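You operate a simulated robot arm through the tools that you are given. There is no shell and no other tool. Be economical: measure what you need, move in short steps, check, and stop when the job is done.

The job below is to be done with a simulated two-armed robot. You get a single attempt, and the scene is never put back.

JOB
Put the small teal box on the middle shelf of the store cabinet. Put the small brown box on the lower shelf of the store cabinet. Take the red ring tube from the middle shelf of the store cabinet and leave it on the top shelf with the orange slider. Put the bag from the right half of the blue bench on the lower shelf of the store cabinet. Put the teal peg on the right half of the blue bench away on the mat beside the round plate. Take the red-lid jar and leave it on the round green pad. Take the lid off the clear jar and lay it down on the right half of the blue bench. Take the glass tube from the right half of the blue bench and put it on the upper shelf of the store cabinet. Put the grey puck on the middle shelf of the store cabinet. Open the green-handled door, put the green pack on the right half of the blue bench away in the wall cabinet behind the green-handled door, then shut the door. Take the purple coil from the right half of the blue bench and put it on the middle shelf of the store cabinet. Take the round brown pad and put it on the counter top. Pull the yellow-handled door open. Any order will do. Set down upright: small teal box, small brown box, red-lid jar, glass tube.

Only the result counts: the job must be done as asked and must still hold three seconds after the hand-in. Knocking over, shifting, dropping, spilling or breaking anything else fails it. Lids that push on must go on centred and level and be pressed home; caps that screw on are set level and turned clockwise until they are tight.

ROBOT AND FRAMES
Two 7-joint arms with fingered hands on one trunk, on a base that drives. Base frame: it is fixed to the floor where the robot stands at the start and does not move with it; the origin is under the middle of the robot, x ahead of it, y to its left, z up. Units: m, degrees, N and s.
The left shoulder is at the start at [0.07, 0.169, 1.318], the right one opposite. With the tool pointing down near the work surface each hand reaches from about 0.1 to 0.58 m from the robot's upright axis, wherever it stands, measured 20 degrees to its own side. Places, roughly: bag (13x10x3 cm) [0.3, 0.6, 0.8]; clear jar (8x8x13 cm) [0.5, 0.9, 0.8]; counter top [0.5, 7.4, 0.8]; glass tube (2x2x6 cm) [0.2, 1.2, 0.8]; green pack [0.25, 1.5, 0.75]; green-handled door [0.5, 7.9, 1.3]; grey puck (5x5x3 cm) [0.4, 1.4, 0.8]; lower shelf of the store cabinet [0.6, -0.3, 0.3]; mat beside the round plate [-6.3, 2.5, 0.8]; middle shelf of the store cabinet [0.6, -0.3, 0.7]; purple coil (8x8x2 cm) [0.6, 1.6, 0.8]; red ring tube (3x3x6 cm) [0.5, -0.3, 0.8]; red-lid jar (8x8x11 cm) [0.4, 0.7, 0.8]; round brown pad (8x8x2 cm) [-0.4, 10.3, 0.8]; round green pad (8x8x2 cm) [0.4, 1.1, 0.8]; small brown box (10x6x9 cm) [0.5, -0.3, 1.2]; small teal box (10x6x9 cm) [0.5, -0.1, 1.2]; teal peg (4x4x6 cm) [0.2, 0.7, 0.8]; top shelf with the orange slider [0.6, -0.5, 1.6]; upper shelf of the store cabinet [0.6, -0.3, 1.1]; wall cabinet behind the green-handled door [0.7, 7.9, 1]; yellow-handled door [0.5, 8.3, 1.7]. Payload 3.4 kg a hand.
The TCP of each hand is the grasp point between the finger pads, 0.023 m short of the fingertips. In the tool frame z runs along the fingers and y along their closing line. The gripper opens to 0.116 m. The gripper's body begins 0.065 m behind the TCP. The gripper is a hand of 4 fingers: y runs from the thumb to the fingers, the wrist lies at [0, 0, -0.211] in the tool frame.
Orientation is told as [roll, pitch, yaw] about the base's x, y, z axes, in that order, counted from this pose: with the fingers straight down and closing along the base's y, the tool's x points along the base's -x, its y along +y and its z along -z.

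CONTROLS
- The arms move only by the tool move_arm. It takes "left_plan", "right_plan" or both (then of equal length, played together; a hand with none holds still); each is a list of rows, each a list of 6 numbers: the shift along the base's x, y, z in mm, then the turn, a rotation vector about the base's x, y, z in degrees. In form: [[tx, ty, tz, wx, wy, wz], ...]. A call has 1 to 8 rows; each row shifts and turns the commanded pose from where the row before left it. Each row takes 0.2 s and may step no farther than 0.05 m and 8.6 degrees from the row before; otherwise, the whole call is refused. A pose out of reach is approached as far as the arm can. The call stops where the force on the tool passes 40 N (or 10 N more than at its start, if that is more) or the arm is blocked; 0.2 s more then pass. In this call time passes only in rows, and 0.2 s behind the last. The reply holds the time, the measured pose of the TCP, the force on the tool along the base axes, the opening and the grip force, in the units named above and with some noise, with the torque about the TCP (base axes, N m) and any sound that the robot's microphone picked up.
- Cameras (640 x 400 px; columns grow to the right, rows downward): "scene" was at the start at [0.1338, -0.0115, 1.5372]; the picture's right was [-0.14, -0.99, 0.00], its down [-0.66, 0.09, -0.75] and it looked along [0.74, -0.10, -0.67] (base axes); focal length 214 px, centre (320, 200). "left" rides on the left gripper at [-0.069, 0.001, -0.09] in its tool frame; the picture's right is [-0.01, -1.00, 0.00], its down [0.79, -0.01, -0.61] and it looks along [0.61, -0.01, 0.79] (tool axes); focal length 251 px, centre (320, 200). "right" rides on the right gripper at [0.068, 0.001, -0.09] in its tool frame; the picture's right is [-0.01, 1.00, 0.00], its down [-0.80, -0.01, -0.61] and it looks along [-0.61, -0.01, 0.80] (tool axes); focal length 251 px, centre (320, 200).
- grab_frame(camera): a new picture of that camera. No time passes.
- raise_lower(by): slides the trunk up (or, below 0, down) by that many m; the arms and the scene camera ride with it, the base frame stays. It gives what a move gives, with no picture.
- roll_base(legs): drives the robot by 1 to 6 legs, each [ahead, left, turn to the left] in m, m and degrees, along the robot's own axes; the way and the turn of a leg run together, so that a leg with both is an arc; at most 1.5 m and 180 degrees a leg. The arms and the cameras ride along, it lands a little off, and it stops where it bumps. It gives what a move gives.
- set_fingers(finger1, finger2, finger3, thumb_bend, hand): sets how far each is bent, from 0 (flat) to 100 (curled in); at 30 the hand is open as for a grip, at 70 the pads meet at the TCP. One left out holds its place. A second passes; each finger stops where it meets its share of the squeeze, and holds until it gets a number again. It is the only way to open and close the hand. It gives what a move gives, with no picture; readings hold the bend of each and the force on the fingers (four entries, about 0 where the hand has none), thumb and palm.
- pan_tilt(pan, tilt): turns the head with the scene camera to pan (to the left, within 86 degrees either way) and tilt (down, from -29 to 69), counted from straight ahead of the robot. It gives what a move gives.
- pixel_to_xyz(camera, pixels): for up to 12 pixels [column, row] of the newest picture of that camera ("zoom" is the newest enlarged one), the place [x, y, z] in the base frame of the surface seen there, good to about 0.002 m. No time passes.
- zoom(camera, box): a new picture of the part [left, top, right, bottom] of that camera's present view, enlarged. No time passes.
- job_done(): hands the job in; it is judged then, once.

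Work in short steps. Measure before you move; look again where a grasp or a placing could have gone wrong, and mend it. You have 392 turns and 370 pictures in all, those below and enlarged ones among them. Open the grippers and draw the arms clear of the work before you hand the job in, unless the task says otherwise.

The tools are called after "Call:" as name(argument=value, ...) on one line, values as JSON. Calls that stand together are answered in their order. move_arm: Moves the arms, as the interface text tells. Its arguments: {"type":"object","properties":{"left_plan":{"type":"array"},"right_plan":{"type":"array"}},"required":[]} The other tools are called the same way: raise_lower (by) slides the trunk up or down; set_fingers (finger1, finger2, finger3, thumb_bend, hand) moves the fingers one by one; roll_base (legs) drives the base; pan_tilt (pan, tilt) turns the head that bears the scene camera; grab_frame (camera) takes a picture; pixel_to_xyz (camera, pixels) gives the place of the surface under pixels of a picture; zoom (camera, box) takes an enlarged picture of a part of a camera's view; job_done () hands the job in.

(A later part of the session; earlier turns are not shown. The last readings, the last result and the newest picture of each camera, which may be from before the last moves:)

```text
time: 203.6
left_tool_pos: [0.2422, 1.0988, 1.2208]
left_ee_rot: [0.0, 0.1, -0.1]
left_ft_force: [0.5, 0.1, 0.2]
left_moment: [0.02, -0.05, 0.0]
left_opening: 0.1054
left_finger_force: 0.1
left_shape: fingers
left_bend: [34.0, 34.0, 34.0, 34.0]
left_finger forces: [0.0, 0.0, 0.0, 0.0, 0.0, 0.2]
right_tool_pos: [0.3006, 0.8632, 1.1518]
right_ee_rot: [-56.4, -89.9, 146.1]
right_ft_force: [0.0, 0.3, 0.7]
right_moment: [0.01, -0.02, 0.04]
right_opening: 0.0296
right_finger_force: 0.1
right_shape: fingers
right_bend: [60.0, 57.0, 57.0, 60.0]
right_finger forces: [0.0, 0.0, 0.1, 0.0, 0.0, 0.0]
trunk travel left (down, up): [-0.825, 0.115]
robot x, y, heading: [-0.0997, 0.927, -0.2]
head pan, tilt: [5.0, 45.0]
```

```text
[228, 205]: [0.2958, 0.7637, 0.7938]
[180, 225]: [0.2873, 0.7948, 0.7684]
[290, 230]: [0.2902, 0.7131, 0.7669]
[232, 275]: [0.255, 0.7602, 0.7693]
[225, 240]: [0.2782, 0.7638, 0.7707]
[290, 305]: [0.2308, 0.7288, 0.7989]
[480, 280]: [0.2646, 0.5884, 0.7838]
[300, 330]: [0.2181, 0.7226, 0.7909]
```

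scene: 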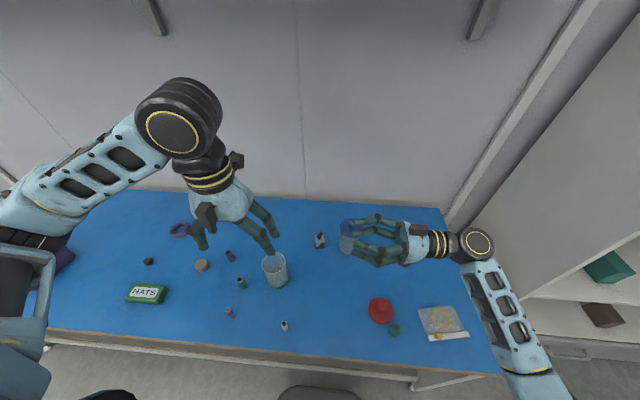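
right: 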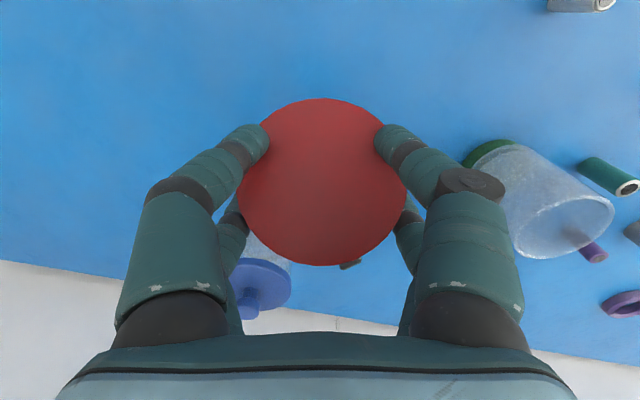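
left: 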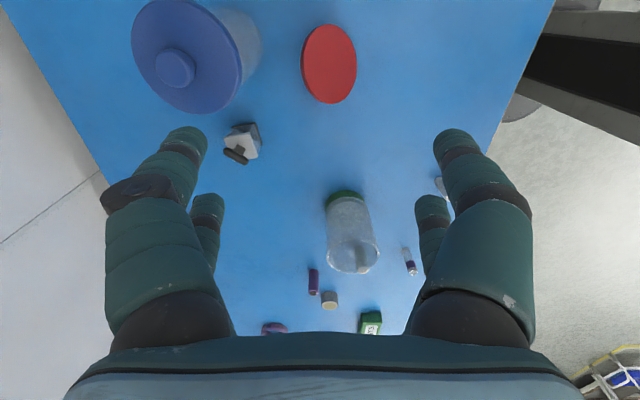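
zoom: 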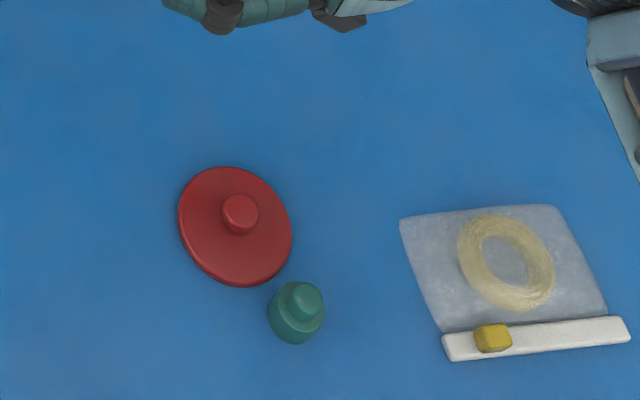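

Lucky: the lid lies flat, knob up, centre ≈(0.287,0.755). Return the right hand to tool-down (undo roll, then yaw).

Call:
move_arm(right_plan=[[0, -20, 0, -8.4, 0, 0], [0, -20, 0, -8.4, 0, 0], [0, -20, 0, -8.4, 0, 0], [0, -10, 0, -8.4, 0, 0], [0, 0, 0, -8.4, 0, 0], [0, 0, 0, -8.4, 0, 0], [0, 0, 0, -8.4, 0, 0], [0, 0, 0, -8.4, 0, 0]])

Call:
move_arm(right_plan=[[0, 0, 0, -8.4, 0, 0], [0, 0, 0, -8.4, 0, 0], [0, 0, 0, -6, 0, 0], [0, 0, 0, 0, 0, -8.5], [0, 0, 0, 0, 0, -8.5], [0, 0, 0, 0, 0, -8.5], [0, 0, 0, 0, 0, -8.5], [0, 0, 0, 0, 0, -8.5]])

Call:
move_arm(right_plan=[[0, -5, -20, 0, 0, -8.5], [0, -5, -20, 0, 0, -8.5], [0, -5, -20, 0, 0, -8.5], [0, -5, -20, 0, 0, -8.5], [0, -5, -20, 0, 0, -8.5], [-5, -5, -20, 0, 0, -5]])

Call:
set_fingers(hand="right", finger1=37, finger2=37, finger3=37, thumb_bend=37)

Call:
grab_frame(camera="right")

Call:
grab_frame(camera="scene")

```text
time: 205.4
left_tool_pos: [0.2418, 1.0996, 1.2199]
left_ee_rot: [0.0, 0.1, 0.0]
left_ft_force: [0.1, -0.1, 0.4]
left_moment: [0.0, 0.0, 0.02]
left_opening: 0.1057
left_finger_force: 0.0
left_shape: fingers
left_bend: [34.0, 34.0, 34.0, 34.0]
left_finger forces: [0.0, 0.0, 0.0, 0.0, 0.0, 0.0]
right_tool_pos: [0.3034, 0.7931, 1.1519]
right_ee_rot: [-0.1, -22.6, 90.0]
right_ft_force: [0.0, -0.1, 0.3]
right_moment: [0.0, -0.01, 0.04]
right_opening: 0.0294
right_finger_force: 0.1
right_shape: fingers
right_bend: [60.0, 57.0, 57.0, 60.0]
right_finger forces: [0.0, 0.0, 0.1, 0.1, 0.1, 0.0]
trunk travel left (down, up): [-0.825, 0.115]
robot x, y, heading: [-0.1046, 0.9286, -0.1]
head pan, tilt: [5.0, 45.0]
```

```text
time: 207.2
left_tool_pos: [0.2425, 1.0988, 1.22]
left_ee_rot: [0.0, 0.0, -0.1]
left_ft_force: [0.2, -0.4, 0.4]
left_moment: [0.02, 0.01, 0.02]
left_opening: 0.1057
left_finger_force: 0.1
left_shape: fingers
left_bend: [34.0, 34.0, 34.0, 34.0]
left_finger forces: [0.0, 0.1, 0.0, 0.1, 0.0, 0.0]
right_tool_pos: [0.3008, 0.7932, 1.1521]
right_ee_rot: [-0.1, 0.1, 47.4]
right_ft_force: [-1.0, -0.5, -0.5]
right_moment: [-0.05, 0.03, 0.0]
right_opening: 0.0293
right_finger_force: 0.1
right_shape: fingers
right_bend: [60.0, 57.0, 57.0, 60.0]
right_finger forces: [0.1, 0.1, 0.0, 0.1, 0.1, 0.0]
trunk travel left (down, up): [-0.825, 0.115]
robot x, y, heading: [-0.1018, 0.9277, -0.1]
head pan, tilt: [5.0, 45.0]
```

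```text
time: 208.6
left_tool_pos: [0.2427, 1.0986, 1.221]
left_ee_rot: [0.0, 0.1, 0.0]
left_ft_force: [-0.9, -0.4, 1.4]
left_moment: [0.0, 0.0, -0.02]
left_opening: 0.1057
left_finger_force: 0.0
left_shape: fingers
left_bend: [34.0, 34.0, 34.0, 34.0]
left_finger forces: [0.0, 0.0, 0.0, 0.0, 0.0, 0.1]
right_tool_pos: [0.2965, 0.763, 1.0326]
right_ee_rot: [0.0, 0.0, -0.1]
right_ft_force: [0.3, -0.8, 0.8]
right_moment: [0.0, -0.02, 0.0]
right_opening: 0.0293
right_finger_force: 0.0
right_shape: fingers
right_bend: [60.0, 57.0, 57.0, 60.0]
right_finger forces: [0.0, 0.0, 0.0, 0.1, 0.0, 0.1]
trunk travel left (down, up): [-0.825, 0.115]
robot x, y, heading: [-0.1011, 0.9259, -0.3]
head pan, tilt: [5.0, 45.0]
```

```text
time: 209.6
left_tool_pos: [0.2415, 1.0993, 1.2205]
left_ee_rot: [0.1, 0.1, 0.0]
left_ft_force: [-0.3, 0.7, 0.1]
left_moment: [0.03, -0.03, -0.02]
left_opening: 0.1057
left_finger_force: 0.0
left_shape: fingers
left_bend: [34.0, 34.0, 34.0, 34.0]
left_finger forces: [0.0, 0.0, 0.0, 0.1, 0.1, 0.0]
right_tool_pos: [0.2958, 0.7612, 1.0319]
right_ee_rot: [-0.1, 0.1, 0.2]
right_ft_force: [-0.1, 0.1, -0.4]
right_moment: [-0.02, -0.02, -0.03]
right_opening: 0.0961
right_finger_force: 0.0
right_shape: fingers
right_bend: [37.0, 37.0, 37.0, 37.0]
right_finger forces: [0.0, 0.0, 0.0, 0.0, 0.1, 0.1]
trunk travel left (down, up): [-0.825, 0.115]
robot x, y, heading: [-0.1003, 0.9323, 0.0]
head pan, tilt: [5.0, 45.0]
```

```text
275 pictures are left
```

right: 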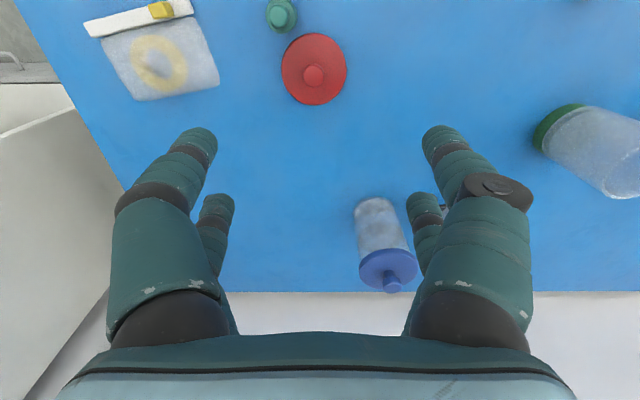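

```text
274 pictures are left
```

scene: 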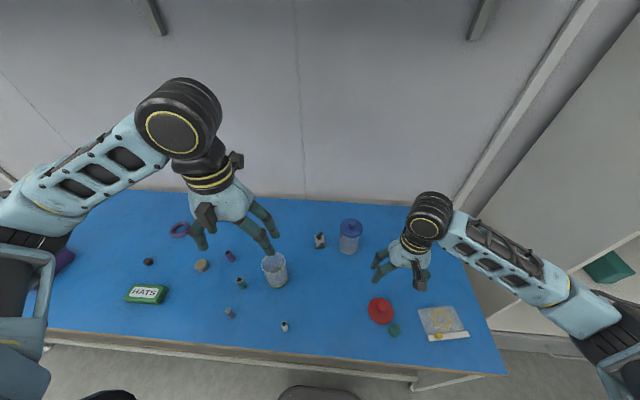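

Get the lid centre precisely from the right camera.

Call:
pixel_to_xyz(camera="right", pixels=[[285, 70], [344, 72], [314, 40], [314, 101], [313, 76], [280, 15], [265, 10], [296, 15]])

```text
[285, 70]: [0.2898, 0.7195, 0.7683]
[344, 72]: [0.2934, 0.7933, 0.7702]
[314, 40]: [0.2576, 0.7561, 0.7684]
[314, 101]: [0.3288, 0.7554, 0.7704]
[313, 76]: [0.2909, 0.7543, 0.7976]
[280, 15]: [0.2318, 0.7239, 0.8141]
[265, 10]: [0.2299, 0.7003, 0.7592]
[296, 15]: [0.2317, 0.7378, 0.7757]
```

Lid centre (0.293,0.756). Descend with the right hand to z≈0.785 and grip the disc edge.

Call:
move_arm(right_plan=[[-3, -5, -45, 0, 0, 0], [0, 0, -45, 0, 0, 0], [0, 0, -45, 0, 0, 0], [0, 0, -45, 0, 0, 0], [0, 0, -45, 0, 0, 0], [0, 0, -21, 0, 0, 0]])

Call:
grab_frame(camera="right")

```text
time: 211.0
left_tool_pos: [0.2411, 1.0999, 1.22]
left_ee_rot: [0.0, 0.0, 0.1]
left_ft_force: [0.1, -0.9, 1.1]
left_moment: [0.02, -0.01, -0.02]
left_opening: 0.1055
left_finger_force: 0.0
left_shape: fingers
left_bend: [34.0, 34.0, 34.0, 34.0]
left_finger forces: [0.0, 0.0, 0.0, 0.0, 0.1, 0.0]
right_tool_pos: [0.2933, 0.7596, 0.7857]
right_ee_rot: [-0.2, -0.1, 0.0]
right_ft_force: [0.2, -0.5, 6.2]
right_moment: [0.05, -0.01, -0.02]
right_opening: 0.0969
right_finger_force: 2.9
right_shape: fingers
right_bend: [37.0, 37.0, 37.0, 37.0]
right_finger forces: [1.7, 1.7, 1.0, 0.0, 1.1, 0.0]
trunk travel left (down, up): [-0.825, 0.115]
robot x, y, heading: [-0.1072, 0.9256, -0.2]
head pan, tilt: [5.0, 45.0]
```

```text
273 pictures are left
```

right: 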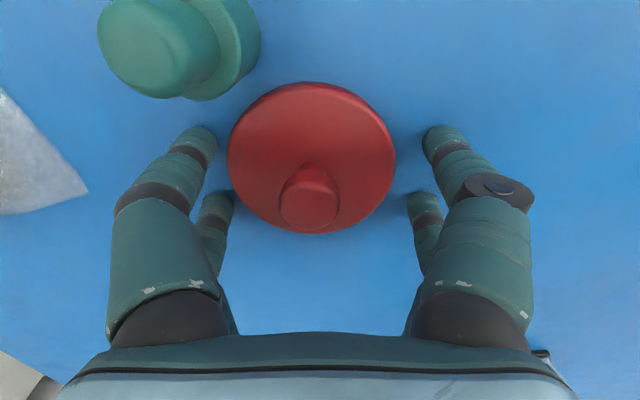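

Aligned (lid ~4 mm toward -y). Ease up 2 mm, shift, and close.

Call:
move_arm(right_plan=[[0, -4, 3, 0, 0, 0]])

Call:
set_fingers(hand="right", finger1=58, finger2=58, finger3=58, thumb_bend=58)

Call:
grab_frame(camera="right")

```text
time: 211.4
left_tool_pos: [0.242, 1.0987, 1.2202]
left_ee_rot: [0.0, 0.1, 0.1]
left_ft_force: [-0.9, 0.2, 0.2]
left_moment: [-0.01, 0.03, 0.03]
left_opening: 0.1058
left_finger_force: 0.1
left_shape: fingers
left_bend: [34.0, 34.0, 34.0, 34.0]
left_finger forces: [0.0, 0.0, 0.0, 0.1, 0.1, 0.0]
right_tool_pos: [0.2939, 0.7526, 0.7866]
right_ee_rot: [0.0, 0.1, 0.1]
right_ft_force: [0.1, -0.1, 0.1]
right_moment: [0.0, -0.01, 0.0]
right_opening: 0.0971
right_finger_force: 0.0
right_shape: fingers
right_bend: [37.0, 37.0, 37.0, 37.0]
right_finger forces: [0.0, 0.0, 0.0, 0.0, 0.1, 0.0]
trunk travel left (down, up): [-0.825, 0.115]
robot x, y, heading: [-0.1013, 0.926, -0.2]
head pan, tilt: [5.0, 45.0]
```

```text
time: 212.4
left_tool_pos: [0.2413, 1.0996, 1.221]
left_ee_rot: [0.0, 0.0, -0.1]
left_ft_force: [0.2, -0.3, -0.1]
left_moment: [0.0, -0.01, 0.01]
left_opening: 0.1057
left_finger_force: 0.1
left_shape: fingers
left_bend: [34.0, 34.0, 34.0, 34.0]
left_finger forces: [0.0, 0.0, 0.0, 0.1, 0.1, 0.0]
right_tool_pos: [0.2935, 0.7541, 0.7876]
right_ee_rot: [-0.1, 0.0, 0.1]
right_ft_force: [-0.6, -0.3, 2.5]
right_moment: [-0.2, -0.01, -0.07]
right_opening: 0.0727
right_finger_force: 18.4
right_shape: fingers
right_bend: [44.0, 45.0, 48.0, 47.0]
right_finger forces: [8.1, 8.1, 8.2, 0.1, 11.6, 0.0]
trunk travel left (down, up): [-0.825, 0.115]
robot x, y, heading: [-0.1021, 0.9295, 0.1]
head pan, tilt: [5.0, 45.0]
```

```text
272 pictures are left
```

right: 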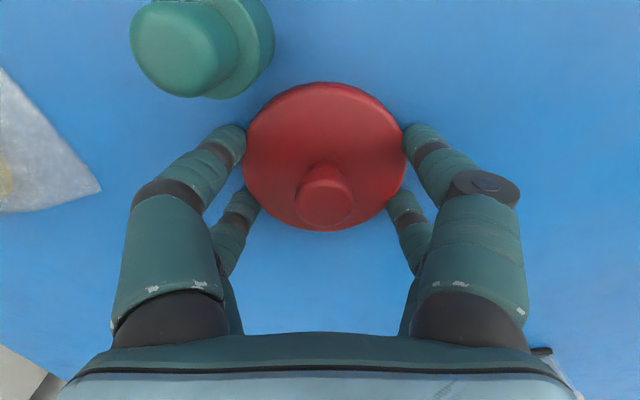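

Four-point hold at 18 N. Lift slowly and check.

Call:
move_arm(right_plan=[[0, 0, 10, 0, 0, 0], [0, 0, 15, 0, 0, 0], [0, 0, 25, 0, 0, 0], [0, 0, 30, 0, 0, 0], [0, 0, 40, 0, 0, 0], [0, 0, 40, 0, 0, 0]])

Call:
grab_frame(camera="right")

```text
time: 213.8
left_tool_pos: [0.2428, 1.1003, 1.2201]
left_ee_rot: [0.0, 0.2, 0.0]
left_ft_force: [-0.1, 0.2, -0.2]
left_moment: [-0.02, -0.01, -0.01]
left_opening: 0.1058
left_finger_force: 0.1
left_shape: fingers
left_bend: [34.0, 34.0, 34.0, 34.0]
left_finger forces: [0.0, 0.0, 0.1, 0.0, 0.0, 0.0]
right_tool_pos: [0.2926, 0.7535, 0.9507]
right_ee_rot: [-0.2, -0.1, 0.0]
right_ft_force: [0.4, 0.4, -0.2]
right_moment: [-0.01, 0.0, -0.01]
right_opening: 0.0724
right_finger_force: 17.1
right_shape: fingers
right_bend: [44.0, 45.0, 48.0, 48.0]
right_finger forces: [8.5, 8.6, 6.3, 0.0, 10.5, 0.0]
trunk travel left (down, up): [-0.825, 0.115]
robot x, y, heading: [-0.1037, 0.9276, -0.0]
head pan, tilt: [5.0, 45.0]
```

```text
271 pictures are left
```

right: 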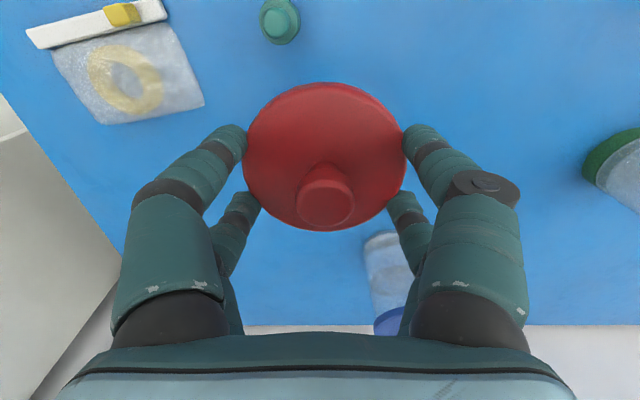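

Lid held level. Drive the base left 0.3 so the jar is in front of the right hand, and measure the jar rim.

Call:
roll_base(legs=[[0, 0.28, 0]])

Call:
grab_frame(camera="right")

Call:
grab_frame(camera="scene")

```text
time: 215.8
left_tool_pos: [0.2436, 1.3767, 1.2204]
left_ee_rot: [0.0, 0.1, -0.3]
left_ft_force: [-0.3, -0.2, -0.3]
left_moment: [0.0, 0.0, 0.01]
left_opening: 0.1055
left_finger_force: 0.1
left_shape: fingers
left_bend: [34.0, 34.0, 34.0, 34.0]
left_finger forces: [0.1, 0.1, 0.0, 0.0, 0.0, 0.1]
right_tool_pos: [0.2937, 1.0308, 0.9495]
right_ee_rot: [-0.1, 0.0, -0.1]
right_ft_force: [0.5, -1.2, -0.5]
right_moment: [0.0, -0.02, -0.01]
right_opening: 0.0725
right_finger_force: 16.7
right_shape: fingers
right_bend: [44.0, 45.0, 48.0, 48.0]
right_finger forces: [8.5, 8.6, 6.3, 0.1, 10.6, 0.0]
trunk travel left (down, up): [-0.825, 0.115]
robot x, y, heading: [-0.0982, 1.2119, -0.5]
head pan, tilt: [5.0, 45.0]
```

```text
270 pictures are left
```

right: 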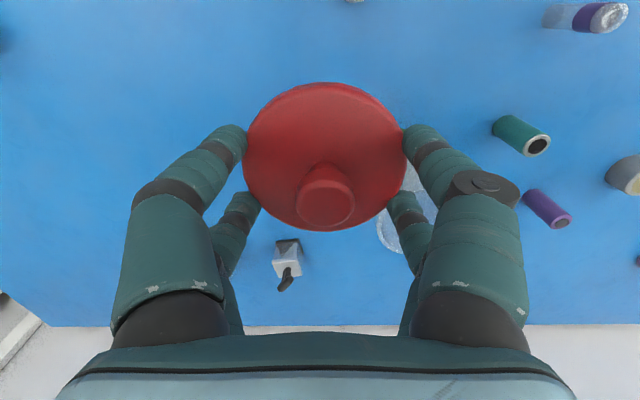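

```text
269 pictures are left
```

scene: 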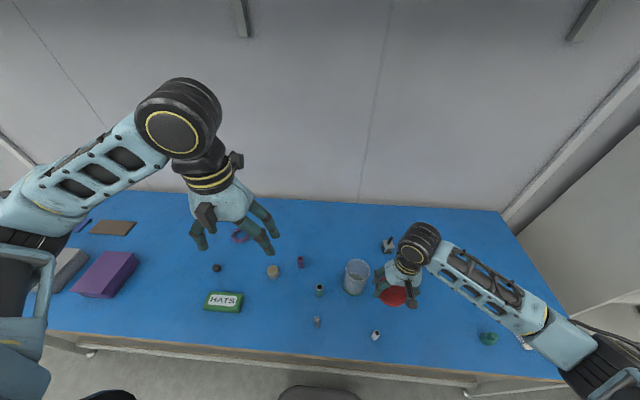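

Zoom on the jar from the scene camera and measure rim edges and the pad.

Call:
zoom(camera="scene", box=[330, 240, 430, 320])

Call:
pixel_to_xyz(camera="zoom", pixels=[[97, 165], [101, 180], [254, 165], [250, 175], [178, 122], [175, 96], [165, 220], [130, 265], [165, 277], [90, 240], [240, 250]])

```text
5.00 times, centred on (380, 280) of scene
```

zoom: 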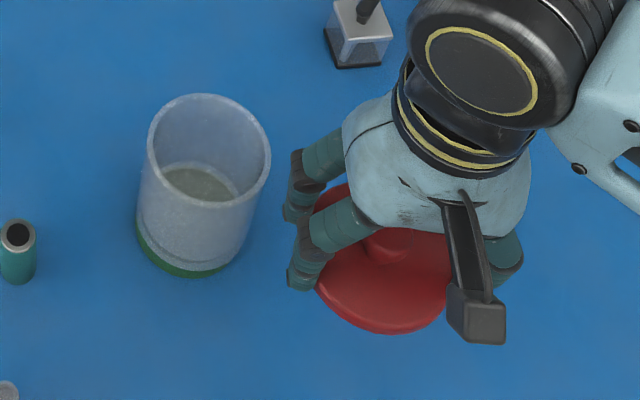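

```text
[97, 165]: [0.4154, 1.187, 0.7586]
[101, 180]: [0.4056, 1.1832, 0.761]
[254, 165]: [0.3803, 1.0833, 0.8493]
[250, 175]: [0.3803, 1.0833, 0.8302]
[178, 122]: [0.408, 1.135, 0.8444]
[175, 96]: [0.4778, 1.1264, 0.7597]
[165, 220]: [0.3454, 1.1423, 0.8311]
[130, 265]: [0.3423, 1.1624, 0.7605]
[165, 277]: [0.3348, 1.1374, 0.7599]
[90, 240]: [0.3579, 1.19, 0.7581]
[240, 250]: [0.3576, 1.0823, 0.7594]
```

Call:
pixel_to_xyz(camera="zoom", pixels=[[149, 150], [151, 155], [268, 162], [205, 97], [208, 99], [190, 204], [160, 192], [240, 192], [230, 107], [165, 110]])

```text
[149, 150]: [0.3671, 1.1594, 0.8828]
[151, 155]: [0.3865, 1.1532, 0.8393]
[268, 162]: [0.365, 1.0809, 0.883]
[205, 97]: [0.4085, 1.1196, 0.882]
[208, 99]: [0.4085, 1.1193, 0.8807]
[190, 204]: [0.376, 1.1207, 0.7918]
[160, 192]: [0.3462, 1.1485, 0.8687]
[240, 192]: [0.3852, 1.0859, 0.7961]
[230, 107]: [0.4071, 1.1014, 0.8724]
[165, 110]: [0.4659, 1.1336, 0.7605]
```

Rim centre ≈(0.3695,1.120), rim z 0.8825; lid centre is ~2.5 mm +y of TCP and its bottom 0.0286 below TCP. Move over the jar and lower to just above.

Call:
move_arm(right_plan=[[26, 29, 0, 0, 0, 0], [26, 29, 0, 0, 0, 0], [24, 28.5, 0, 0, 0, 0], [0, 0, -20, 0, 0, 0], [0, 0, -12, 0, 0, 0]])

Call:
zoom(camera="scene", box=[310, 220, 430, 320])

Call:
grab_frame(camera="right")

```text
time: 217.0
left_tool_pos: [0.243, 1.3786, 1.2196]
left_ee_rot: [-0.1, 0.1, -0.2]
left_ft_force: [-1.1, 0.4, 0.3]
left_moment: [-0.01, 0.06, 0.04]
left_opening: 0.1057
left_finger_force: 0.0
left_shape: fingers
left_bend: [34.0, 34.0, 34.0, 34.0]
left_finger forces: [0.1, 0.0, 0.1, 0.1, 0.0, 0.1]
right_tool_pos: [0.3711, 1.1194, 0.9166]
right_ee_rot: [0.0, 0.1, -0.1]
right_ft_force: [-0.3, 0.0, 0.4]
right_moment: [0.04, -0.01, 0.02]
right_opening: 0.0721
right_finger_force: 17.5
right_shape: fingers
right_bend: [44.0, 45.0, 48.0, 48.0]
right_finger forces: [8.5, 8.8, 6.2, 0.1, 10.8, 0.0]
trunk travel left (down, up): [-0.825, 0.115]
robot x, y, heading: [-0.1042, 1.208, -0.2]
head pan, tilt: [5.0, 45.0]
```

```text
4.00 times, centred on (370, 270) of scene
```

zoom: 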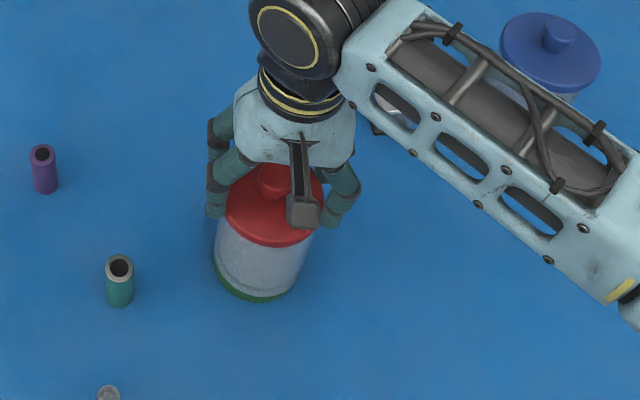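

```text
266 pictures are left
```

right: 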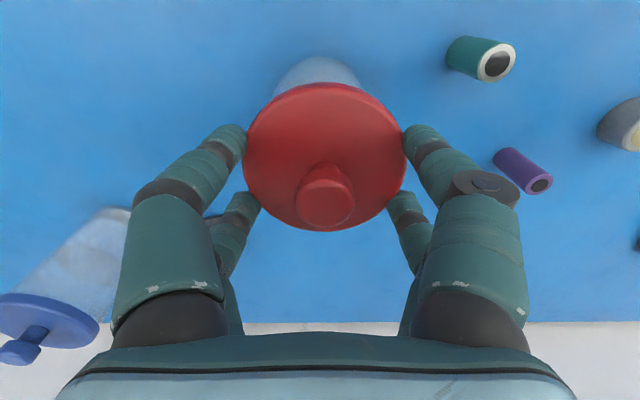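

Shift 3 mm toward -y and lower in small steps to contact.

Call:
move_arm(right_plan=[[-1, -3, -3, 0, 0, 0], [0, 0, -2, 0, 0, 0]])

Call:
move_arm(right_plan=[[0, 0, -2, 0, 0, 0]])

Call:
move_arm(right_plan=[[0, 0, -2, 0, 0, 0]])

Call:
grab_frame(camera="right")

```text
time: 217.6
left_tool_pos: [0.2447, 1.3788, 1.2197]
left_ee_rot: [0.0, 0.1, -0.2]
left_ft_force: [1.1, 0.2, -0.2]
left_moment: [0.02, 0.01, -0.02]
left_opening: 0.1055
left_finger_force: 0.0
left_shape: fingers
left_bend: [34.0, 34.0, 34.0, 34.0]
left_finger forces: [0.1, 0.1, 0.1, 0.1, 0.1, 0.1]
right_tool_pos: [0.3695, 1.1162, 0.9116]
right_ee_rot: [-0.1, 0.0, -0.2]
right_ft_force: [0.0, -1.4, -1.0]
right_moment: [-0.01, 0.01, 0.02]
right_opening: 0.0718
right_finger_force: 17.5
right_shape: fingers
right_bend: [44.0, 45.0, 48.0, 48.0]
right_finger forces: [8.5, 8.8, 6.3, 0.1, 10.6, 0.0]
trunk travel left (down, up): [-0.825, 0.115]
robot x, y, heading: [-0.0981, 1.2062, -0.4]
head pan, tilt: [5.0, 45.0]
```

```text
time: 218.0
left_tool_pos: [0.2445, 1.3792, 1.2217]
left_ee_rot: [0.0, 0.1, -0.2]
left_ft_force: [-0.2, 0.3, 0.8]
left_moment: [0.01, -0.01, 0.03]
left_opening: 0.1057
left_finger_force: 0.0
left_shape: fingers
left_bend: [34.0, 34.0, 34.0, 34.0]
left_finger forces: [0.1, 0.1, 0.0, 0.0, 0.1, 0.0]
right_tool_pos: [0.3682, 1.1158, 0.9114]
right_ee_rot: [-0.1, 0.0, -0.1]
right_ft_force: [0.3, 1.2, -0.8]
right_moment: [0.02, 0.01, 0.03]
right_opening: 0.0722
right_finger_force: 17.1
right_shape: fingers
right_bend: [44.0, 45.0, 48.0, 48.0]
right_finger forces: [8.4, 8.8, 6.3, 0.1, 10.8, 0.0]
trunk travel left (down, up): [-0.825, 0.115]
robot x, y, heading: [-0.1011, 1.2079, -0.4]
head pan, tilt: [5.0, 45.0]
```

```text
time: 218.4
left_tool_pos: [0.2415, 1.3785, 1.2216]
left_ee_rot: [0.0, 0.0, -0.2]
left_ft_force: [0.4, 0.6, -0.1]
left_moment: [0.0, -0.02, 0.01]
left_opening: 0.1055
left_finger_force: 0.0
left_shape: fingers
left_bend: [34.0, 34.0, 34.0, 34.0]
left_finger forces: [0.1, 0.0, 0.0, 0.0, 0.0, 0.1]
right_tool_pos: [0.3677, 1.1159, 0.9076]
right_ee_rot: [-0.1, -0.1, -0.1]
right_ft_force: [1.3, -0.2, 6.1]
right_moment: [-0.04, -0.01, -0.03]
right_opening: 0.072
right_finger_force: 17.3
right_shape: fingers
right_bend: [44.0, 45.0, 48.0, 48.0]
right_finger forces: [8.2, 8.9, 6.8, 0.0, 10.8, 0.0]
trunk travel left (down, up): [-0.825, 0.115]
robot x, y, heading: [-0.1018, 1.2102, -0.5]
head pan, tilt: [5.0, 45.0]
```

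```text
265 pictures are left
```

right: 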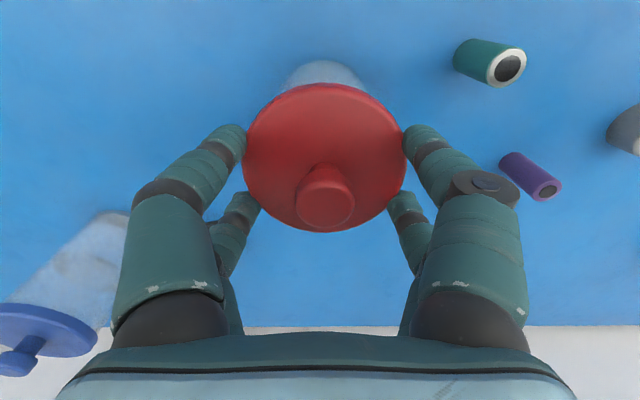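

Contact (6 N) on the rim. Push gently 3 mm more while held, to start seating, and read forces.

Call:
move_arm(right_plan=[[0, 0, -2, 0, 0, 0], [0, 0, -1.5, 0, 0, 0]])

Call:
grab_frame(camera="right")

```text
time: 219.0
left_tool_pos: [0.242, 1.3782, 1.2222]
left_ee_rot: [0.0, -0.1, -0.2]
left_ft_force: [0.1, 0.0, 0.8]
left_moment: [-0.02, 0.0, -0.01]
left_opening: 0.1056
left_finger_force: 0.0
left_shape: fingers
left_bend: [34.0, 34.0, 34.0, 34.0]
left_finger forces: [0.0, 0.0, 0.1, 0.0, 0.0, 0.0]
right_tool_pos: [0.3689, 1.1177, 0.908]
right_ee_rot: [-0.1, -0.3, -0.2]
right_ft_force: [4.2, -2.6, 27.6]
right_moment: [-0.07, -0.04, 0.02]
right_opening: 0.072
right_finger_force: 18.1
right_shape: fingers
right_bend: [44.0, 45.0, 48.0, 48.0]
right_finger forces: [7.6, 8.9, 7.7, 0.0, 11.3, 0.0]
trunk travel left (down, up): [-0.825, 0.115]
robot x, y, heading: [-0.0984, 1.2073, -0.4]
head pan, tilt: [5.0, 45.0]
```

```text
264 pictures are left
```

right: 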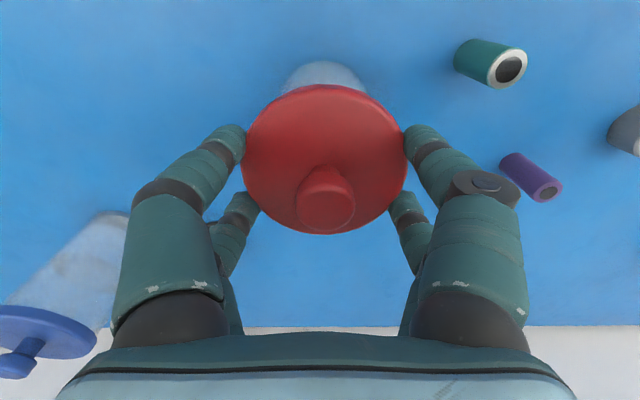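

28 N and no snap yet; push a little more (stop limit 40 N).

Call:
move_arm(right_plan=[[0, 0, -1.5, 0, 0, 0], [0, 0, -1.5, 0, 0, 0], [0, 0, -1.5, 0, 0, 0]])

Call:
zoom(camera="scene", box=[310, 220, 430, 320])

```text
time: 219.8
left_tool_pos: [0.2407, 1.3796, 1.2221]
left_ee_rot: [-0.1, -0.2, -0.2]
left_ft_force: [-0.8, 0.2, -0.3]
left_moment: [-0.02, 0.03, -0.01]
left_opening: 0.1056
left_finger_force: 0.1
left_shape: fingers
left_bend: [34.0, 34.0, 34.0, 34.0]
left_finger forces: [0.1, 0.0, 0.0, 0.0, 0.0, 0.0]
right_tool_pos: [0.3666, 1.1178, 0.9007]
right_ee_rot: [-0.1, -0.1, -0.2]
right_ft_force: [6.5, -3.1, 27.7]
right_moment: [0.05, -0.06, -0.06]
right_opening: 0.0714
right_finger_force: 17.6
right_shape: fingers
right_bend: [44.0, 45.0, 49.0, 49.0]
right_finger forces: [7.7, 9.8, 7.7, 0.1, 10.0, 0.0]
trunk travel left (down, up): [-0.825, 0.115]
robot x, y, heading: [-0.1005, 1.2103, -0.7]
head pan, tilt: [5.0, 45.0]
```

```text
4.00 times, centred on (370, 270) of scene
```

zoom: 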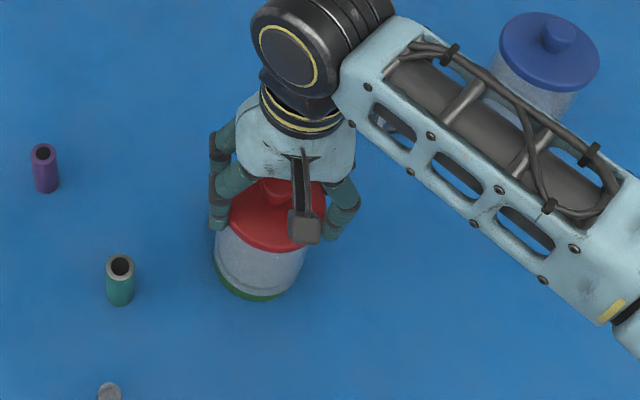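

It moved down ~7 mm. Release, rise, and inspect.

Call:
set_fingers(hand="right", finger1=34, finger2=34, finger3=34, thumb_bend=34)

Call:
move_arm(right_plan=[[0, 0, 20, 0, 0, 0], [0, 0, 40, 0, 0, 0], [0, 0, 40, 0, 0, 0]])

Call:
grab_frame(camera="right")

Call:
zoom(camera="scene", box=[310, 220, 430, 320])

```text
time: 220.8
left_tool_pos: [0.2449, 1.3779, 1.2206]
left_ee_rot: [0.0, 0.1, -0.2]
left_ft_force: [-0.4, -0.5, -0.5]
left_moment: [-0.04, -0.02, 0.0]
left_opening: 0.1053
left_finger_force: 0.1
left_shape: fingers
left_bend: [34.0, 34.0, 34.0, 34.0]
left_finger forces: [0.1, 0.0, 0.0, 0.0, 0.1, 0.0]
right_tool_pos: [0.3697, 1.1161, 0.8998]
right_ee_rot: [-0.1, 0.1, -0.1]
right_ft_force: [-0.4, -0.5, -0.3]
right_moment: [0.03, -0.04, 0.02]
right_opening: 0.1051
right_finger_force: 0.1
right_shape: fingers
right_bend: [34.0, 34.0, 34.0, 34.0]
right_finger forces: [0.1, 0.0, 0.0, 0.0, 0.1, 0.1]
trunk travel left (down, up): [-0.825, 0.115]
robot x, y, heading: [-0.0976, 1.206, -0.2]
head pan, tilt: [5.0, 45.0]
```

```text
time: 221.6
left_tool_pos: [0.2439, 1.379, 1.2208]
left_ee_rot: [-0.1, 0.1, -0.1]
left_ft_force: [0.4, -0.5, 0.1]
left_moment: [0.0, 0.0, -0.02]
left_opening: 0.1053
left_finger_force: 0.1
left_shape: fingers
left_bend: [34.0, 34.0, 34.0, 34.0]
left_finger forces: [0.0, 0.0, 0.0, 0.1, 0.1, 0.1]
right_tool_pos: [0.3689, 1.1152, 1.0015]
right_ee_rot: [-0.2, 0.1, -0.2]
right_ft_force: [0.1, -0.4, -0.5]
right_moment: [0.0, -0.02, 0.01]
right_opening: 0.1051
right_finger_force: 0.1
right_shape: fingers
right_bend: [34.0, 34.0, 34.0, 34.0]
right_finger forces: [0.1, 0.0, 0.0, 0.1, 0.1, 0.0]
trunk travel left (down, up): [-0.825, 0.115]
robot x, y, heading: [-0.1024, 1.2071, -0.4]
head pan, tilt: [5.0, 45.0]
```

```text
262 pictures are left
```

right: 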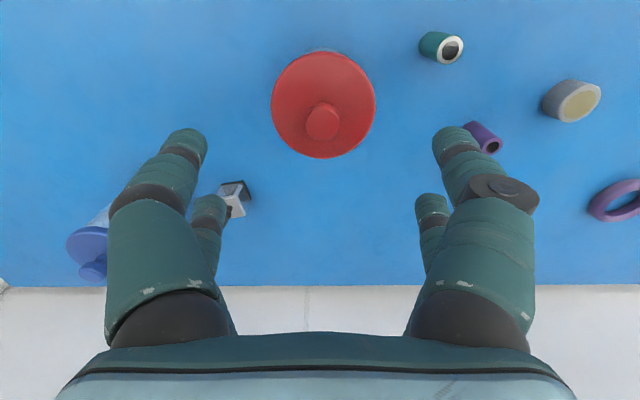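

```text
4.00 times, centred on (370, 270) of scene
```

zoom: 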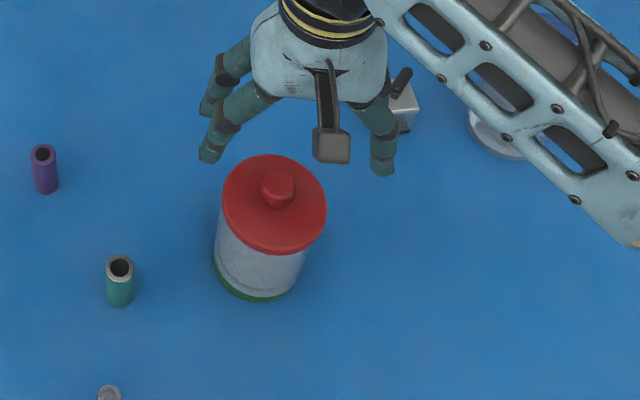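

Lid looks level and centred. Measure its edge heights.

Call:
pixel_to_xyz(camera="right", pixels=[[275, 103], [371, 105], [322, 57], [322, 153], [322, 115], [295, 70], [350, 140]])

Call:
pixel_to_xyz(camera="zoom", pixels=[[228, 205], [322, 210], [275, 160], [277, 240], [278, 180], [280, 258]])

```text
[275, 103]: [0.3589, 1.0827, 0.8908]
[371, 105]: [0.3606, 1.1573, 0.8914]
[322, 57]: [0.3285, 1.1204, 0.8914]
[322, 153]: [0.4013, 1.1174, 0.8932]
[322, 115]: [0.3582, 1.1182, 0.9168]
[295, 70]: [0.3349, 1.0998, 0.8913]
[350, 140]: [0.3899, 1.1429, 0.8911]
```

```text
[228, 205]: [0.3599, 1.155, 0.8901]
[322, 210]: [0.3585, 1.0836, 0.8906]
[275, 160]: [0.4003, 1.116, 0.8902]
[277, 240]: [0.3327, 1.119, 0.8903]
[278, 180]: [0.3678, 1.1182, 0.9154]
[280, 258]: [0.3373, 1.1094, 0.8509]
```

Lid top 0.891 all round, matching its former seated height (0.872+0.02). Press once more with closed fingers to be sure.

Call:
set_fingers(hand="right", finger1=70, finger2=70, finger3=70, thumb_bend=70)

Call:
move_arm(right_plan=[[-4, 4, -35, 0, 0, 0], [0, 0, -25, 0, 0, 0], [0, 0, -10, 0, 0, 0], [0, 0, -5, 0, 0, 0], [0, 0, -4, 0, 0, 0], [0, 0, -4, 0, 0, 0], [0, 0, -4, 0, 0, 0], [0, 0, -4, 0, 0, 0]])

Call:
grab_frame(camera="right")

```text
time: 222.6
left_tool_pos: [0.2442, 1.3795, 1.2198]
left_ee_rot: [0.0, 0.1, -0.3]
left_ft_force: [-0.2, 0.3, -0.9]
left_moment: [-0.03, 0.01, 0.0]
left_opening: 0.1058
left_finger_force: 0.0
left_shape: fingers
left_bend: [34.0, 34.0, 34.0, 34.0]
left_finger forces: [0.0, 0.0, 0.0, 0.0, 0.0, 0.0]
right_tool_pos: [0.3689, 1.1165, 1.0006]
right_ee_rot: [-0.1, 0.0, 0.0]
right_ft_force: [-0.3, 0.2, 0.6]
right_moment: [-0.01, 0.02, -0.01]
right_opening: 0.0016
right_finger_force: 0.0
right_shape: fingers
right_bend: [70.0, 70.0, 70.0, 70.0]
right_finger forces: [0.1, 0.0, 0.1, 0.0, 0.0, 0.1]
trunk travel left (down, up): [-0.825, 0.115]
robot x, y, heading: [-0.1, 1.2088, -0.4]
head pan, tilt: [5.0, 45.0]
```

```text
time: 224.5
left_tool_pos: [0.2399, 1.3793, 1.2214]
left_ee_rot: [0.0, -0.1, -0.3]
left_ft_force: [0.9, 0.3, 0.0]
left_moment: [-0.04, 0.01, 0.02]
left_opening: 0.1057
left_finger_force: 0.1
left_shape: fingers
left_bend: [34.0, 34.0, 34.0, 34.0]
left_finger forces: [0.1, 0.0, 0.0, 0.0, 0.1, 0.0]
right_tool_pos: [0.3661, 1.1215, 0.9156]
right_ee_rot: [0.2, -0.6, 0.0]
right_ft_force: [-5.7, -2.4, 27.3]
right_moment: [-0.15, 0.46, 0.03]
right_opening: 0.0006
right_finger_force: 13.6
right_shape: fingers
right_bend: [71.0, 70.0, 70.0, 72.0]
right_finger forces: [6.4, 3.0, 3.5, 0.0, 14.3, 0.0]
trunk travel left (down, up): [-0.825, 0.115]
robot x, y, heading: [-0.1016, 1.2085, -0.4]
head pan, tilt: [5.0, 45.0]
stopped in row 8 (right hand): the force on the tool passed its limit at 42 N (the readings are from after the stop); the commanded pose is now the measured one
```

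```text
260 pictures are left
```

right: 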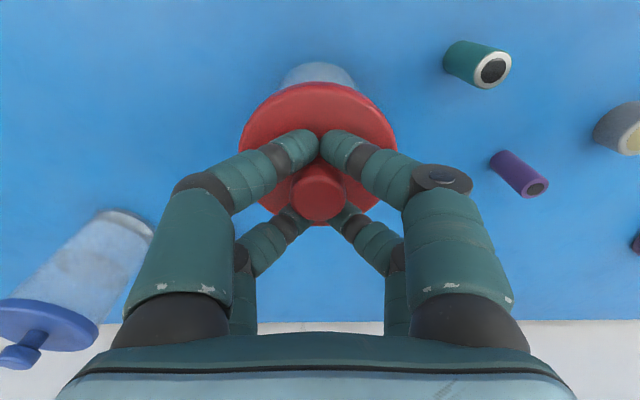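

Pressed with >40 N; the red jar is done. Rise and go to the clear jar: base 0.185 right and 0.04 forward, right hand open above it.

Call:
move_arm(right_plan=[[0, 0, 40, 0, 0, 0], [0, 0, 45, 0, 0, 0], [0, 0, 45, 0, 0, 0]])

Call:
set_fingers(hand="right", finger1=32, finger2=32, finger3=32, thumb_bend=32)

Call:
roll_base(legs=[[0.04, -0.19, 0.3]])

Call:
move_arm(right_plan=[[40, -20, 0, 0, 0, 0], [40, -20, 0, 0, 0, 0], [30, -20, 0, 0, 0, 0]])

Call:
grab_frame(camera="right")

Call:
grab_frame(camera="scene")

```text
time: 225.3
left_tool_pos: [0.2442, 1.3797, 1.2203]
left_ee_rot: [0.0, 0.0, -0.3]
left_ft_force: [0.3, 0.8, -0.7]
left_moment: [-0.02, 0.0, 0.01]
left_opening: 0.1056
left_finger_force: 0.1
left_shape: fingers
left_bend: [34.0, 34.0, 34.0, 34.0]
left_finger forces: [0.0, 0.0, 0.1, 0.0, 0.0, 0.0]
right_tool_pos: [0.3682, 1.1209, 1.0412]
right_ee_rot: [0.0, -0.2, -0.1]
right_ft_force: [0.2, -0.1, -0.8]
right_moment: [0.0, -0.04, 0.0]
right_opening: 0.0014
right_finger_force: 0.2
right_shape: fingers
right_bend: [70.0, 70.0, 70.0, 70.0]
right_finger forces: [0.2, 0.2, 0.3, 0.1, 0.1, 0.1]
trunk travel left (down, up): [-0.825, 0.115]
robot x, y, heading: [-0.0976, 1.2069, -0.4]
head pan, tilt: [5.0, 45.0]
```

```text
time: 226.3
left_tool_pos: [0.2441, 1.3778, 1.2205]
left_ee_rot: [0.0, 0.2, -0.3]
left_ft_force: [-0.2, 0.3, 0.1]
left_moment: [-0.08, 0.01, 0.01]
left_opening: 0.1056
left_finger_force: 0.1
left_shape: fingers
left_bend: [34.0, 34.0, 34.0, 34.0]
left_finger forces: [0.0, 0.0, 0.1, 0.0, 0.0, 0.0]
right_tool_pos: [0.3673, 1.1214, 1.0413]
right_ee_rot: [0.1, -0.3, -0.2]
right_ft_force: [-0.3, 0.1, -0.4]
right_moment: [-0.03, -0.03, 0.0]
right_opening: 0.1105
right_finger_force: 0.1
right_shape: fingers
right_bend: [32.0, 32.0, 32.0, 32.0]
right_finger forces: [0.0, 0.0, 0.0, 0.0, 0.0, 0.0]
trunk travel left (down, up): [-0.825, 0.115]
robot x, y, heading: [-0.0998, 1.2096, -0.2]
head pan, tilt: [5.0, 45.0]
```

```text
time: 227.8
left_tool_pos: [0.2807, 1.1942, 1.22]
left_ee_rot: [-0.1, 0.0, 0.2]
left_ft_force: [0.9, 0.3, 0.0]
left_moment: [-0.04, 0.02, 0.03]
left_opening: 0.1059
left_finger_force: 0.2
left_shape: fingers
left_bend: [34.0, 34.0, 34.0, 34.0]
left_finger forces: [0.0, 0.0, 0.0, 0.0, 0.1, 0.0]
right_tool_pos: [0.4063, 0.9359, 1.042]
right_ee_rot: [0.0, -0.4, 0.2]
right_ft_force: [-0.5, -0.2, -0.5]
right_moment: [-0.01, 0.01, 0.01]
right_opening: 0.1112
right_finger_force: 0.1
right_shape: fingers
right_bend: [32.0, 32.0, 32.0, 32.0]
right_finger forces: [0.0, 0.0, 0.0, 0.0, 0.1, 0.0]
trunk travel left (down, up): [-0.825, 0.115]
robot x, y, heading: [-0.0668, 1.0209, -0.1]
head pan, tilt: [5.0, 45.0]
```

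```text
time: 228.6
left_tool_pos: [0.283, 1.1919, 1.2197]
left_ee_rot: [0.2, 0.1, 0.2]
left_ft_force: [0.6, -0.6, 0.2]
left_moment: [0.0, -0.04, 0.02]
left_opening: 0.1057
left_finger_force: 0.0
left_shape: fingers
left_bend: [34.0, 34.0, 34.0, 34.0]
left_finger forces: [0.1, 0.1, 0.0, 0.0, 0.0, 0.0]
right_tool_pos: [0.5178, 0.8742, 1.0392]
right_ee_rot: [0.2, -0.4, 0.3]
right_ft_force: [0.1, 0.0, 0.2]
right_moment: [0.06, 0.03, -0.04]
right_opening: 0.1107
right_finger_force: 0.1
right_shape: fingers
right_bend: [32.0, 32.0, 32.0, 32.0]
right_finger forces: [0.0, 0.0, 0.1, 0.0, 0.0, 0.0]
trunk travel left (down, up): [-0.825, 0.115]
robot x, y, heading: [-0.0624, 1.0172, 0.1]
head pan, tilt: [5.0, 45.0]
```

```text
259 pictures are left
```

right: 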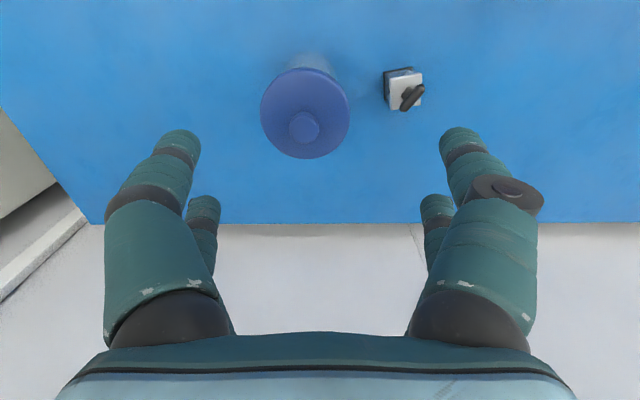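

```text
258 pictures are left
```

scene: 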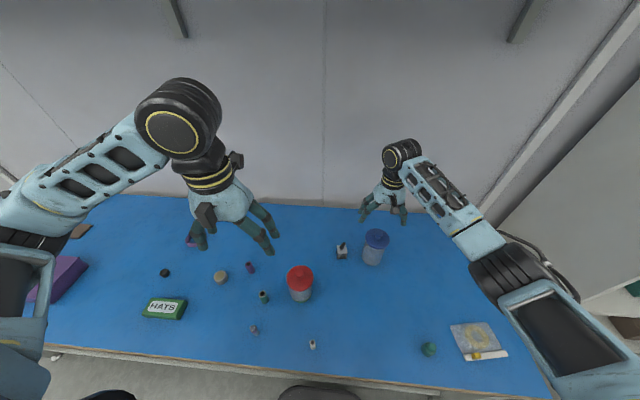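

Measure the blue lid from the right camera.

Call:
pixel_to_xyz(camera="right", pixels=[[265, 112], [345, 112], [304, 74], [304, 154], [303, 128], [404, 75], [404, 98]])

```text
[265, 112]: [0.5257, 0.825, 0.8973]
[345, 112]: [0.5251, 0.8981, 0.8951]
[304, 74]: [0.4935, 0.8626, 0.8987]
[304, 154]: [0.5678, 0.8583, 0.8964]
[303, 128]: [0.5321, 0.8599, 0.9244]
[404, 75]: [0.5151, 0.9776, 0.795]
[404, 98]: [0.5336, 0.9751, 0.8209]
```

Blue lid centre (0.530,0.8615), top 0.8965. Descend to TCP z≈0.907 and grip its edge.

Call:
move_arm(right_plan=[[12, -13, -30, 0, 0, 0], [0, 0, -40, 0, 0, 0], [0, 0, -40, 0, 0, 0], [0, 0, -22, 0, 0, 0]])

Call:
grab_frame(camera="right")

```text
time: 229.6
left_tool_pos: [0.2828, 1.1921, 1.2214]
left_ee_rot: [0.0, 0.1, 0.1]
left_ft_force: [0.0, 0.3, 0.0]
left_moment: [0.0, -0.03, 0.0]
left_opening: 0.1056
left_finger_force: 0.0
left_shape: fingers
left_bend: [34.0, 34.0, 34.0, 34.0]
left_finger forces: [0.0, 0.1, 0.0, 0.0, 0.0, 0.0]
right_tool_pos: [0.5287, 0.862, 0.9083]
right_ee_rot: [-0.1, -0.4, 0.3]
right_ft_force: [0.2, 0.4, 0.1]
right_moment: [0.0, -0.04, 0.01]
right_opening: 0.1107
right_finger_force: 0.1
right_shape: fingers
right_bend: [32.0, 32.0, 32.0, 32.0]
right_finger forces: [0.0, 0.0, 0.0, 0.0, 0.0, 0.1]
trunk travel left (down, up): [-0.825, 0.115]
robot x, y, heading: [-0.0606, 1.0199, -0.2]
head pan, tilt: [5.0, 45.0]
```

```text
257 pictures are left
```

right: 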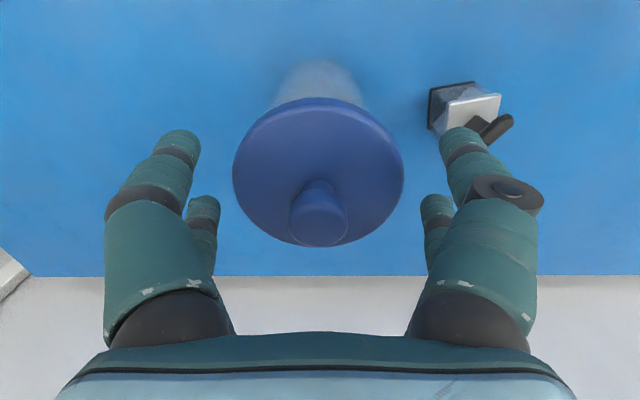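

Raise 4 mm so the tips only hold the lid, close, and pull up slowly.

Call:
move_arm(right_plan=[[0, 0, 4, 0, 0, 0]])

Call:
set_fingers(hand="right", finger1=62, finger2=62, finger3=62, thumb_bend=62)

Call:
move_arm(right_plan=[[0, 0, 3, 0, 0, 0], [0, 0, 3, 0, 0, 0]])

Call:
grab_frame(camera="right")

```text
time: 230.0
left_tool_pos: [0.2819, 1.1923, 1.2194]
left_ee_rot: [0.0, 0.1, 0.1]
left_ft_force: [0.9, -0.7, -0.1]
left_moment: [-0.01, -0.01, 0.0]
left_opening: 0.1056
left_finger_force: 0.0
left_shape: fingers
left_bend: [34.0, 34.0, 34.0, 34.0]
left_finger forces: [0.0, 0.0, 0.0, 0.0, 0.0, 0.1]
right_tool_pos: [0.5291, 0.8615, 0.9133]
right_ee_rot: [0.0, -0.3, 0.3]
right_ft_force: [0.0, 0.3, -0.8]
right_moment: [-0.01, -0.01, -0.02]
right_opening: 0.111
right_finger_force: 0.0
right_shape: fingers
right_bend: [32.0, 32.0, 32.0, 32.0]
right_finger forces: [0.0, 0.0, 0.0, 0.1, 0.0, 0.1]
trunk travel left (down, up): [-0.825, 0.115]
robot x, y, heading: [-0.0572, 1.0199, 0.0]
head pan, tilt: [5.0, 45.0]
```

```text
time: 231.0
left_tool_pos: [0.2832, 1.1915, 1.221]
left_ee_rot: [0.1, 0.1, 0.3]
left_ft_force: [0.3, 0.4, 0.1]
left_moment: [-0.02, 0.01, 0.01]
left_opening: 0.1056
left_finger_force: 0.0
left_shape: fingers
left_bend: [34.0, 34.0, 34.0, 34.0]
left_finger forces: [0.0, 0.0, 0.0, 0.0, 0.0, 0.0]
right_tool_pos: [0.5291, 0.8611, 0.9138]
right_ee_rot: [0.2, -0.4, 0.2]
right_ft_force: [-0.1, -0.1, -0.8]
right_moment: [0.0, 0.0, -0.05]
right_opening: 0.0686
right_finger_force: 19.7
right_shape: fingers
right_bend: [43.0, 40.0, 46.0, 51.0]
right_finger forces: [8.8, 10.7, 6.8, 0.0, 12.1, 0.0]
trunk travel left (down, up): [-0.825, 0.115]
robot x, y, heading: [-0.0585, 1.0197, -0.2]
head pan, tilt: [5.0, 45.0]
heard: snap
```

```text
time: 231.6
left_tool_pos: [0.2817, 1.1919, 1.2209]
left_ee_rot: [0.0, 0.1, 0.2]
left_ft_force: [-0.4, -0.4, -0.1]
left_moment: [-0.02, -0.01, 0.01]
left_opening: 0.1056
left_finger_force: 0.0
left_shape: fingers
left_bend: [34.0, 34.0, 34.0, 34.0]
left_finger forces: [0.0, 0.1, 0.1, 0.1, 0.1, 0.0]
right_tool_pos: [0.5284, 0.8608, 0.9191]
right_ee_rot: [-0.1, -0.3, 0.3]
right_ft_force: [0.1, -0.6, -1.5]
right_moment: [0.01, -0.02, -0.04]
right_opening: 0.0688
right_finger_force: 19.1
right_shape: fingers
right_bend: [43.0, 40.0, 46.0, 51.0]
right_finger forces: [8.7, 10.8, 6.8, 0.0, 12.4, 0.0]
trunk travel left (down, up): [-0.825, 0.115]
robot x, y, heading: [-0.065, 1.0189, -0.0]
head pan, tilt: [5.0, 45.0]
```

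```text
256 pictures are left
```

right: 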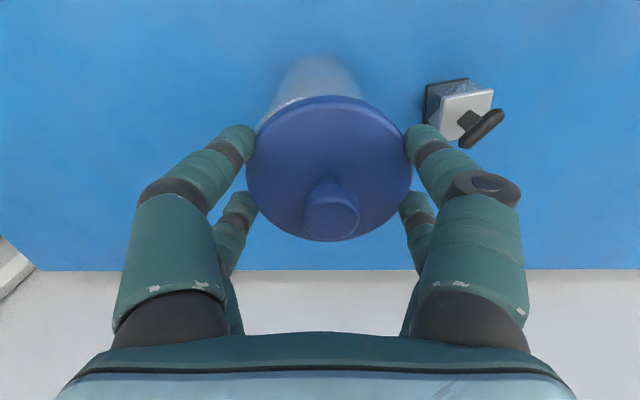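

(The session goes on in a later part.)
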